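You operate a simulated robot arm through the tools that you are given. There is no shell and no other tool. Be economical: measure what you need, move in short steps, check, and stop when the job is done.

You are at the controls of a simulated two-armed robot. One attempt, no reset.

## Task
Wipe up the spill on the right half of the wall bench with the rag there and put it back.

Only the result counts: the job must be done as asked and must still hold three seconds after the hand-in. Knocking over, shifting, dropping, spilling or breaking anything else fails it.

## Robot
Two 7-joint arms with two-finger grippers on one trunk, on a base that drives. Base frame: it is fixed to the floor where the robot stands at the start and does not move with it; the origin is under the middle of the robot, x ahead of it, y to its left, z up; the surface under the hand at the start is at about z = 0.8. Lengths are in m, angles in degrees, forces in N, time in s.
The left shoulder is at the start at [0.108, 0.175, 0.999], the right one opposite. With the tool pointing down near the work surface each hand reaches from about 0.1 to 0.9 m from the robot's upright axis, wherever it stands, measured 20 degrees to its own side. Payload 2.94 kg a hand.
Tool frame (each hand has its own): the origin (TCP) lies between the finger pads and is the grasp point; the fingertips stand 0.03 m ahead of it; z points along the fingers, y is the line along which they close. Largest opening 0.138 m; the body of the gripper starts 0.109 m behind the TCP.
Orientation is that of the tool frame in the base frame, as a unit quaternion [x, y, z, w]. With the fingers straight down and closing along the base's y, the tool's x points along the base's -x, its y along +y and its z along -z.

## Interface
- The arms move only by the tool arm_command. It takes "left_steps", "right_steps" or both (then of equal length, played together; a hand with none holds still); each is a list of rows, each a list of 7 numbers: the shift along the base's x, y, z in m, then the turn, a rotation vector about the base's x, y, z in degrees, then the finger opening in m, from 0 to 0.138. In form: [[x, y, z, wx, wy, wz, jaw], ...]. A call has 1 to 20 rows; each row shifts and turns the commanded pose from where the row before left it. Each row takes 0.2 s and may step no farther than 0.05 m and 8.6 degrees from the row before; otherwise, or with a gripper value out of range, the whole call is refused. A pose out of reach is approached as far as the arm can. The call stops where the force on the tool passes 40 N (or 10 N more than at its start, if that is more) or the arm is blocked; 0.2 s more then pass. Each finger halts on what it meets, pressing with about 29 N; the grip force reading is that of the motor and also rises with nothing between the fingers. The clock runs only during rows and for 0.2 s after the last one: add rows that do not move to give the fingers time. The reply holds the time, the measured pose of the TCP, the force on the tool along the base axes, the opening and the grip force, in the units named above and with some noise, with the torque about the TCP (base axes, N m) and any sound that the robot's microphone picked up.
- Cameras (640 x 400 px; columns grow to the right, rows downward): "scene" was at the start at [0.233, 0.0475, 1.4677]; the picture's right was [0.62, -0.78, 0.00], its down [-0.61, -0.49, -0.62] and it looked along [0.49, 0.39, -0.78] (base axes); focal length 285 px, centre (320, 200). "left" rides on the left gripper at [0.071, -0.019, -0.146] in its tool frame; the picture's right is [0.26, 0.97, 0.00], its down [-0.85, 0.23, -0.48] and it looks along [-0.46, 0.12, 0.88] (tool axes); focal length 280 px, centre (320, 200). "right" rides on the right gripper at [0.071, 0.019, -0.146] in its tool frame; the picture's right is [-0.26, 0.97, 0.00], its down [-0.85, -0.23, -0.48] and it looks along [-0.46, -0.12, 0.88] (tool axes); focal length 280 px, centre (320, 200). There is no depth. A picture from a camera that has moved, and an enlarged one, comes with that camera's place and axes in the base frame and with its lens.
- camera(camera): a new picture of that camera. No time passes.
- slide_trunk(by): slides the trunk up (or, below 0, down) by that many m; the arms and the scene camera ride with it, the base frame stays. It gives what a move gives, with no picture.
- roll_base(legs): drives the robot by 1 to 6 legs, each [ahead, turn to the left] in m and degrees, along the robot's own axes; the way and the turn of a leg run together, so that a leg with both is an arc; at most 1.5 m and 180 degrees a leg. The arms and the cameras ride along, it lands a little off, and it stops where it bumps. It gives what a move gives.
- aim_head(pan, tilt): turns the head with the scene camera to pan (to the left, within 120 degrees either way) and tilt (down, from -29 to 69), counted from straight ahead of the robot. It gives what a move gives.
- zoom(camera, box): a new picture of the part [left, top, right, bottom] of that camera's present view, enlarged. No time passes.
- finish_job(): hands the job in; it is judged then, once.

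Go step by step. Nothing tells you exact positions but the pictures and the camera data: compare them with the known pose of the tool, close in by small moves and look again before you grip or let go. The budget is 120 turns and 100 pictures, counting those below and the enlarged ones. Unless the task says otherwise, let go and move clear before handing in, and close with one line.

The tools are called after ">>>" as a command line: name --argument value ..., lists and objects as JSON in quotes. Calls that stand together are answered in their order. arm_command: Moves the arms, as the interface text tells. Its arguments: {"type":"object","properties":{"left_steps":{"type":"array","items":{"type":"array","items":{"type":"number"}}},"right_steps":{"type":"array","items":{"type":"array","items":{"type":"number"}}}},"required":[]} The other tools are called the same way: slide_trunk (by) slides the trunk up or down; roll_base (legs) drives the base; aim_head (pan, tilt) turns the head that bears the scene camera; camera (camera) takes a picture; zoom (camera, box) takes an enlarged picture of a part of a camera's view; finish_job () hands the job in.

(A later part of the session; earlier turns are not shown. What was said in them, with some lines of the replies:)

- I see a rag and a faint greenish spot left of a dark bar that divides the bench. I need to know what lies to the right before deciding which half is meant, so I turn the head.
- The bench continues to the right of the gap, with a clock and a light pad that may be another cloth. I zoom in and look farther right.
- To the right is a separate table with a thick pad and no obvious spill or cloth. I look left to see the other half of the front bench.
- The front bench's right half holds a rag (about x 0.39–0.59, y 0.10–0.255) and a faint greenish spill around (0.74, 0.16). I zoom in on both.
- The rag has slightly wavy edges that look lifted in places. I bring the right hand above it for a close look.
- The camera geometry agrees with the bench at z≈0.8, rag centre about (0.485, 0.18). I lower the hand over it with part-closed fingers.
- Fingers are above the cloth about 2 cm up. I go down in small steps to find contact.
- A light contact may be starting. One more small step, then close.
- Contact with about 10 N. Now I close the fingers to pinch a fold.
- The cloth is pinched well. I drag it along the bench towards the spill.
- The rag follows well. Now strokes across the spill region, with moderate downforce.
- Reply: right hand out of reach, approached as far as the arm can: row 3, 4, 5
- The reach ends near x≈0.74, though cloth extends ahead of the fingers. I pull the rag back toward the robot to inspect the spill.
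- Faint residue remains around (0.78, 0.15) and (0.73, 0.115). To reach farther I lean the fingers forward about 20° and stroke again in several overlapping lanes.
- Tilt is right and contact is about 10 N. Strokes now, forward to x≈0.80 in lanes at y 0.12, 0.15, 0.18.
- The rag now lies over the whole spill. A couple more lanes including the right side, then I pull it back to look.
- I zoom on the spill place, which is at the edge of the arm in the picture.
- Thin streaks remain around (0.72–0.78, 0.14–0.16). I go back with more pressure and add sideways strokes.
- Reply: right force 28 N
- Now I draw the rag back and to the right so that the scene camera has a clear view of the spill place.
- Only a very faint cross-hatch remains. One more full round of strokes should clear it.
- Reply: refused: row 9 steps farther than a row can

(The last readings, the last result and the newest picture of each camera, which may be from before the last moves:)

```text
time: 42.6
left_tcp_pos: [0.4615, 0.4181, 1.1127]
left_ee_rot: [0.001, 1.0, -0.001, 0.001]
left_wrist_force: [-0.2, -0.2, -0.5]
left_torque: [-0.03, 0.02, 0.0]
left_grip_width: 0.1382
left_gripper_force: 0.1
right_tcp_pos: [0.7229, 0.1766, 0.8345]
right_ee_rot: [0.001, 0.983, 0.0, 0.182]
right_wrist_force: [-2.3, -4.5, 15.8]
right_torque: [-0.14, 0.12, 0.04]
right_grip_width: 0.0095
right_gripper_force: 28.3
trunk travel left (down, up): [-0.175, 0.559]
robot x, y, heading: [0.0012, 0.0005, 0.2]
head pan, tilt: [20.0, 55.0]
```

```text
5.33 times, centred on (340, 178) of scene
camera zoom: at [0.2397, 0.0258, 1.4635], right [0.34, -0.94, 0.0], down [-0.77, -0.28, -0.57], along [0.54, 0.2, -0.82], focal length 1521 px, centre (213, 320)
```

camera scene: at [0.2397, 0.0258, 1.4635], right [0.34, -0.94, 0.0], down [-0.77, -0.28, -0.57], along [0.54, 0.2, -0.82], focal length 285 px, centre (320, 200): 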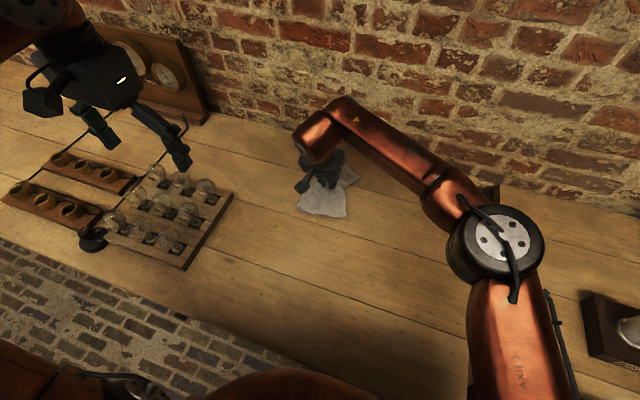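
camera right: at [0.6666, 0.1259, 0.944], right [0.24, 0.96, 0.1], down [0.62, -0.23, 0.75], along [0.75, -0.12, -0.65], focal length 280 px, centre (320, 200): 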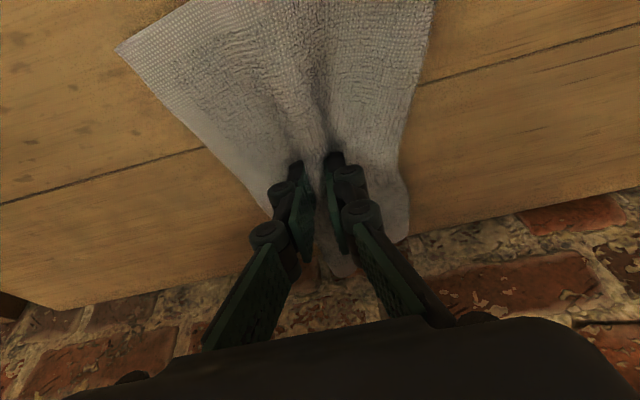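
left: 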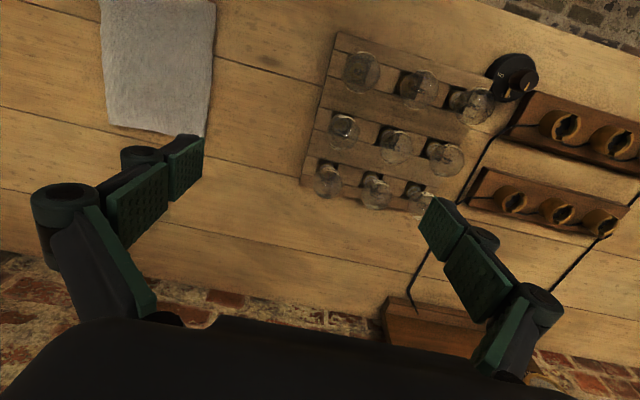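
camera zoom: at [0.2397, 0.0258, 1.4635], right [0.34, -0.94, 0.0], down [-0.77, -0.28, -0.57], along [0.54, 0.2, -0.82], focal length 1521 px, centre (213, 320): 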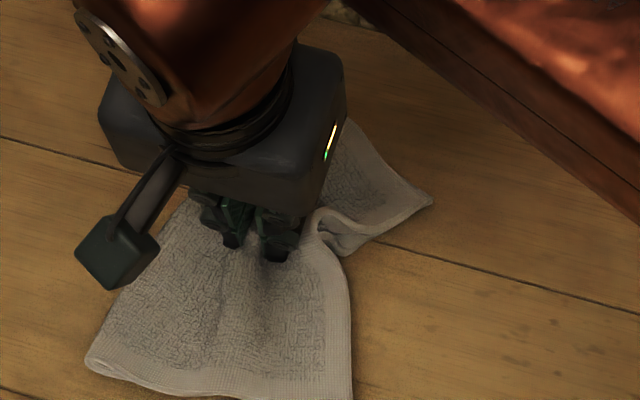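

The last call was refused for one step that was too long; I redo it with shorter steps and then look.

>>> arm_command --right_steps '[[0, -0.035, 0, 0, 0, 0, 0], [0, -0.035, 0, 0, 0, 0, 0], [-0.02, 0, 0, 0, 0, 0, 0], [0, 0.035, 0, 0, 0, 0, 0], [0, 0.035, 0, 0, 0, 0, 0], [0, -0.03, 0, 0, 0, 0, 0], [-0.03, -0.035, 0.001, 0, 0, 0, 0], [-0.035, -0.03, 0.001, 0, 0, 0, 0], [-0.03, -0.03, 0, 0, 0, 0, 0], [-0.03, -0.03, 0, 0, 0, 0, 0], [-0.03, -0.03, 0, 0, 0, 0, 0], [-0.03, -0.03, 0, 0, 0, 0, 0], [0, -0.02, 0, 0, 0, 0, 0], [0, 0, 0, 0, 0, 0, 0]]'

>>> zoom --camera "scene" --box '[280, 140, 400, 215]'

>>> camera --camera "scene"

```text
time: 45.6
left_tcp_pos: [0.4617, 0.4172, 1.1119]
left_ee_rot: [0.002, 1.0, 0.0, 0.0]
left_wrist_force: [-0.5, 0.2, 0.0]
left_torque: [0.0, 0.03, 0.0]
left_grip_width: 0.138
left_gripper_force: 0.1
right_tcp_pos: [0.5198, -0.0575, 0.8343]
right_ee_rot: [0.001, 0.984, -0.001, 0.18]
right_wrist_force: [-1.8, 2.5, 11.5]
right_torque: [0.09, 0.1, 0.05]
right_grip_width: 0.0097
right_gripper_force: 28.8
trunk travel left (down, up): [-0.175, 0.559]
robot x, y, heading: [-0.0011, 0.0012, 0.1]
head pan, tilt: [20.0, 55.0]
```

```text
5.33 times, centred on (340, 178) of scene
camera zoom: at [0.2404, 0.0256, 1.4633], right [0.34, -0.94, 0.0], down [-0.77, -0.28, -0.57], along [0.54, 0.2, -0.82], focal length 1521 px, centre (213, 320)
```

zoom: 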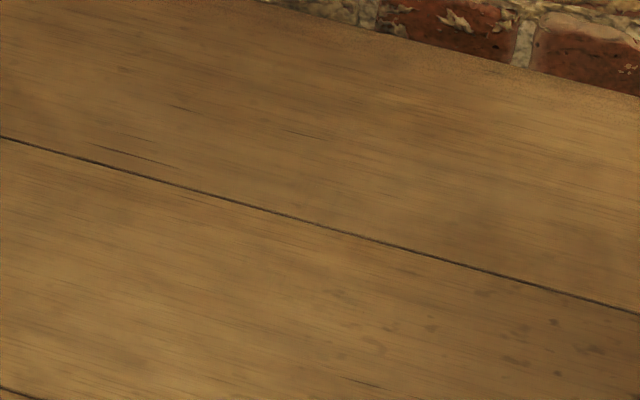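

```text
64 pictures are left
camera scene: at [0.2404, 0.0256, 1.4633], right [0.34, -0.94, 0.0], down [-0.77, -0.28, -0.57], along [0.54, 0.2, -0.82], focal length 285 px, centre (320, 200)
```

scene: 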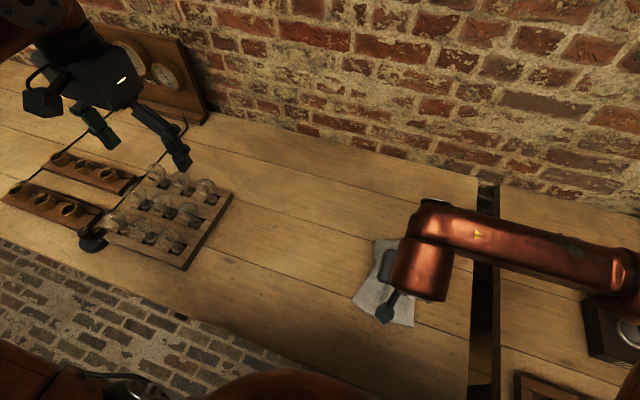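

The spill is gone. I drag the rag back to its starting place (grip point at about 0.493, 0.18), set the hand upright again and look.

>>> arm_command --right_steps '[[-0.02, 0.04, 0, 0, 0, 0, 0], [-0.02, 0.04, 0, 0, 0, 0, 0], [-0.01, 0.04, 0, 0, 0, 0, 0], [0, 0.04, 0, 0, 0, 0, 0], [0, 0.04, 0, 0, 0, 0, 0], [0, 0.038, 0, 0, 0, 0, 0], [0.012, 0, 0, 0, 7, 0, 0], [0.012, 0, 0, 0, 7, 0, 0], [0, 0, 0, 0, 7, 0, 0], [0, 0, 0, 0, 0, 0, 0]]'

>>> camera --camera "right"

>>> zoom --camera "scene" --box '[220, 180, 380, 320]'

```text
time: 47.8
left_tcp_pos: [0.4623, 0.4175, 1.112]
left_ee_rot: [0.001, 1.0, 0.0, 0.001]
left_wrist_force: [0.5, 0.2, 0.2]
left_torque: [-0.01, -0.02, 0.02]
left_grip_width: 0.1378
left_gripper_force: 0.0
right_tcp_pos: [0.4946, 0.1799, 0.8344]
right_ee_rot: [0.001, 1.0, -0.001, 0.0]
right_wrist_force: [1.6, -0.9, 7.4]
right_torque: [0.04, -0.14, -0.01]
right_grip_width: 0.0095
right_gripper_force: 29.5
trunk travel left (down, up): [-0.175, 0.559]
robot x, y, heading: [0.002, -0.0013, -0.1]
head pan, tilt: [20.0, 55.0]
```

```text
63 pictures are left
camera right: at [0.4255, 0.1996, 0.9802], right [0.26, 0.96, 0.0], down [0.85, -0.23, 0.47], along [0.46, -0.13, -0.88], focal length 280 px, centre (320, 200)
```

right: 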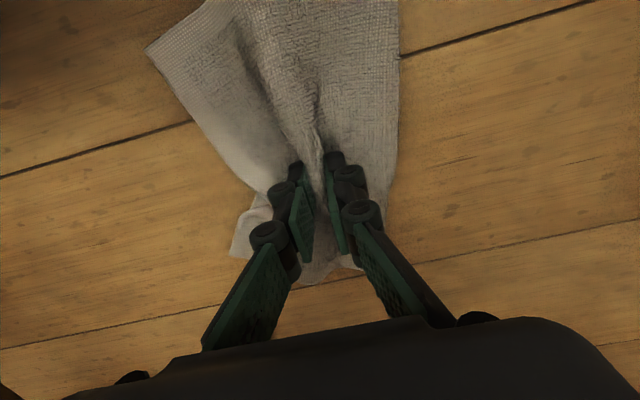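

```text
2.86 times, centred on (300, 250) of scene
camera zoom: at [0.2413, 0.0255, 1.4633], right [0.34, -0.94, 0.0], down [-0.77, -0.28, -0.57], along [0.54, 0.2, -0.82], focal length 815 px, centre (377, 57)
```

zoom: 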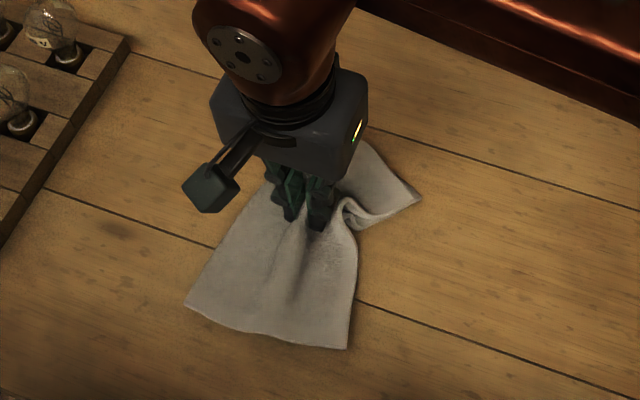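

Nearly identical to the rag just after the pinch. I open the fingers slowly while pressed to spread the fold, then lift and clear off.

>>> arm_command --right_steps '[[0, 0, 0, 0, 0, 0, 0.02], [0, 0, 0, 0, 0, 0, 0.035], [0, 0, 0, 0, 0, 0, 0.05], [0, 0, 0, 0, 0, 0, 0.06], [0, 0, 0, 0, 0, 0, 0.06], [0, 0, 0.01, 0, 0, 0, 0.06], [0, 0, 0.03, 0, 0, 0, 0.06], [0, 0, 0.04, 0, 0, 0, 0.06], [0, 0, 0.04, 0, 0, 0, 0.06], [0, 0, 0.04, 0, 0, 0, 0.08], [0, -0.04, 0, 0, 0, 0, 0.1], [0, -0.045, 0, 0, 0, 0, 0.1], [0, -0.045, 0, 0, 0, 0, 0.1], [0.03, -0.03, 0, 0, 0, 0, 0.1], [0.03, -0.03, 0, 0, 0, 0, 0.1], [0, 0, 0, 0, 0, 0, 0.1]]'

>>> camera --camera "scene"

>>> zoom --camera "scene" --box '[230, 150, 390, 320]'

```text
time: 51.2
left_tcp_pos: [0.463, 0.4178, 1.1111]
left_ee_rot: [0.001, 1.0, -0.002, 0.0]
left_wrist_force: [0.9, 0.3, -0.1]
left_torque: [-0.04, -0.01, 0.0]
left_grip_width: 0.1378
left_gripper_force: 0.0
right_tcp_pos: [0.5536, -0.0078, 0.9955]
right_ee_rot: [-0.001, 1.0, 0.0, -0.001]
right_wrist_force: [-0.5, -0.2, -0.1]
right_torque: [-0.02, -0.01, -0.03]
right_grip_width: 0.1001
right_gripper_force: 0.1
trunk travel left (down, up): [-0.175, 0.559]
robot x, y, heading: [-0.0002, 0.0009, 0.0]
head pan, tilt: [20.0, 55.0]
```

```text
61 pictures are left
camera scene: at [0.2414, 0.0261, 1.4632], right [0.34, -0.94, 0.0], down [-0.77, -0.28, -0.57], along [0.54, 0.2, -0.82], focal length 285 px, centre (320, 200)
```

scene: 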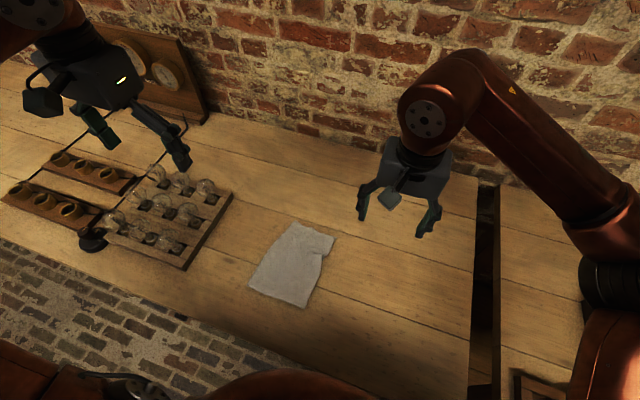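

```text
2.35 times, centred on (310, 235) of scene
camera zoom: at [0.2414, 0.0261, 1.4632], right [0.34, -0.94, 0.0], down [-0.77, -0.28, -0.57], along [0.54, 0.2, -0.82], focal length 671 px, centre (344, 118)
```

zoom: 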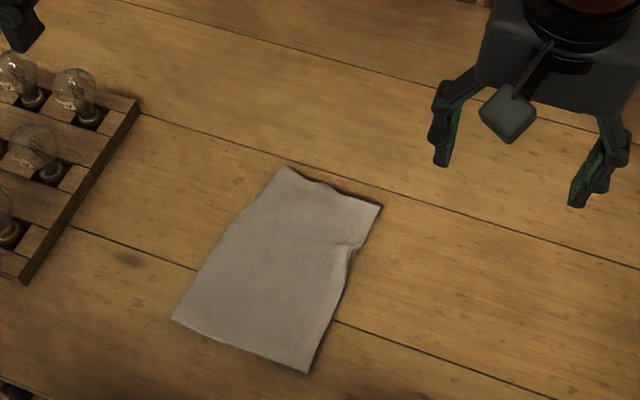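

The rag lies back in place, nearly as it was, and the hand is clear. A last check of the spill place.

>>> zoom --camera "scene" --box '[290, 155, 390, 217]'

```text
6.40 times, centred on (340, 186) of scene
camera zoom: at [0.2414, 0.0261, 1.4632], right [0.34, -0.94, 0.0], down [-0.77, -0.28, -0.57], along [0.54, 0.2, -0.82], focal length 1825 px, centre (192, 290)
```

zoom: 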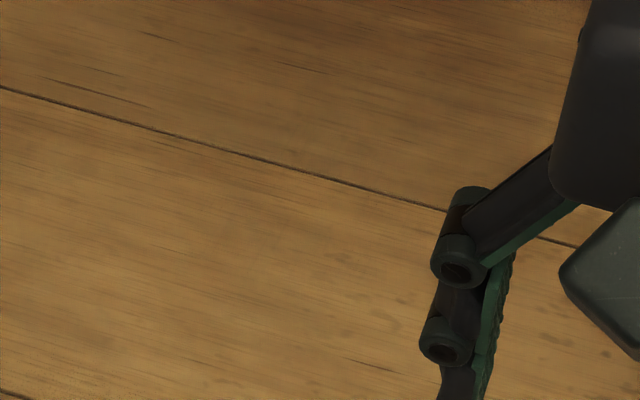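

The bench is clean where the spill was, and the rag is back in its place. I hand in.

>>> finish_job

```text
The job is handed in.
```

I wiped up the spill on the right half of the wall bench. The rag is back within a couple of centimetres of its original place, slightly rumpled at one edge, and the hand is clear.
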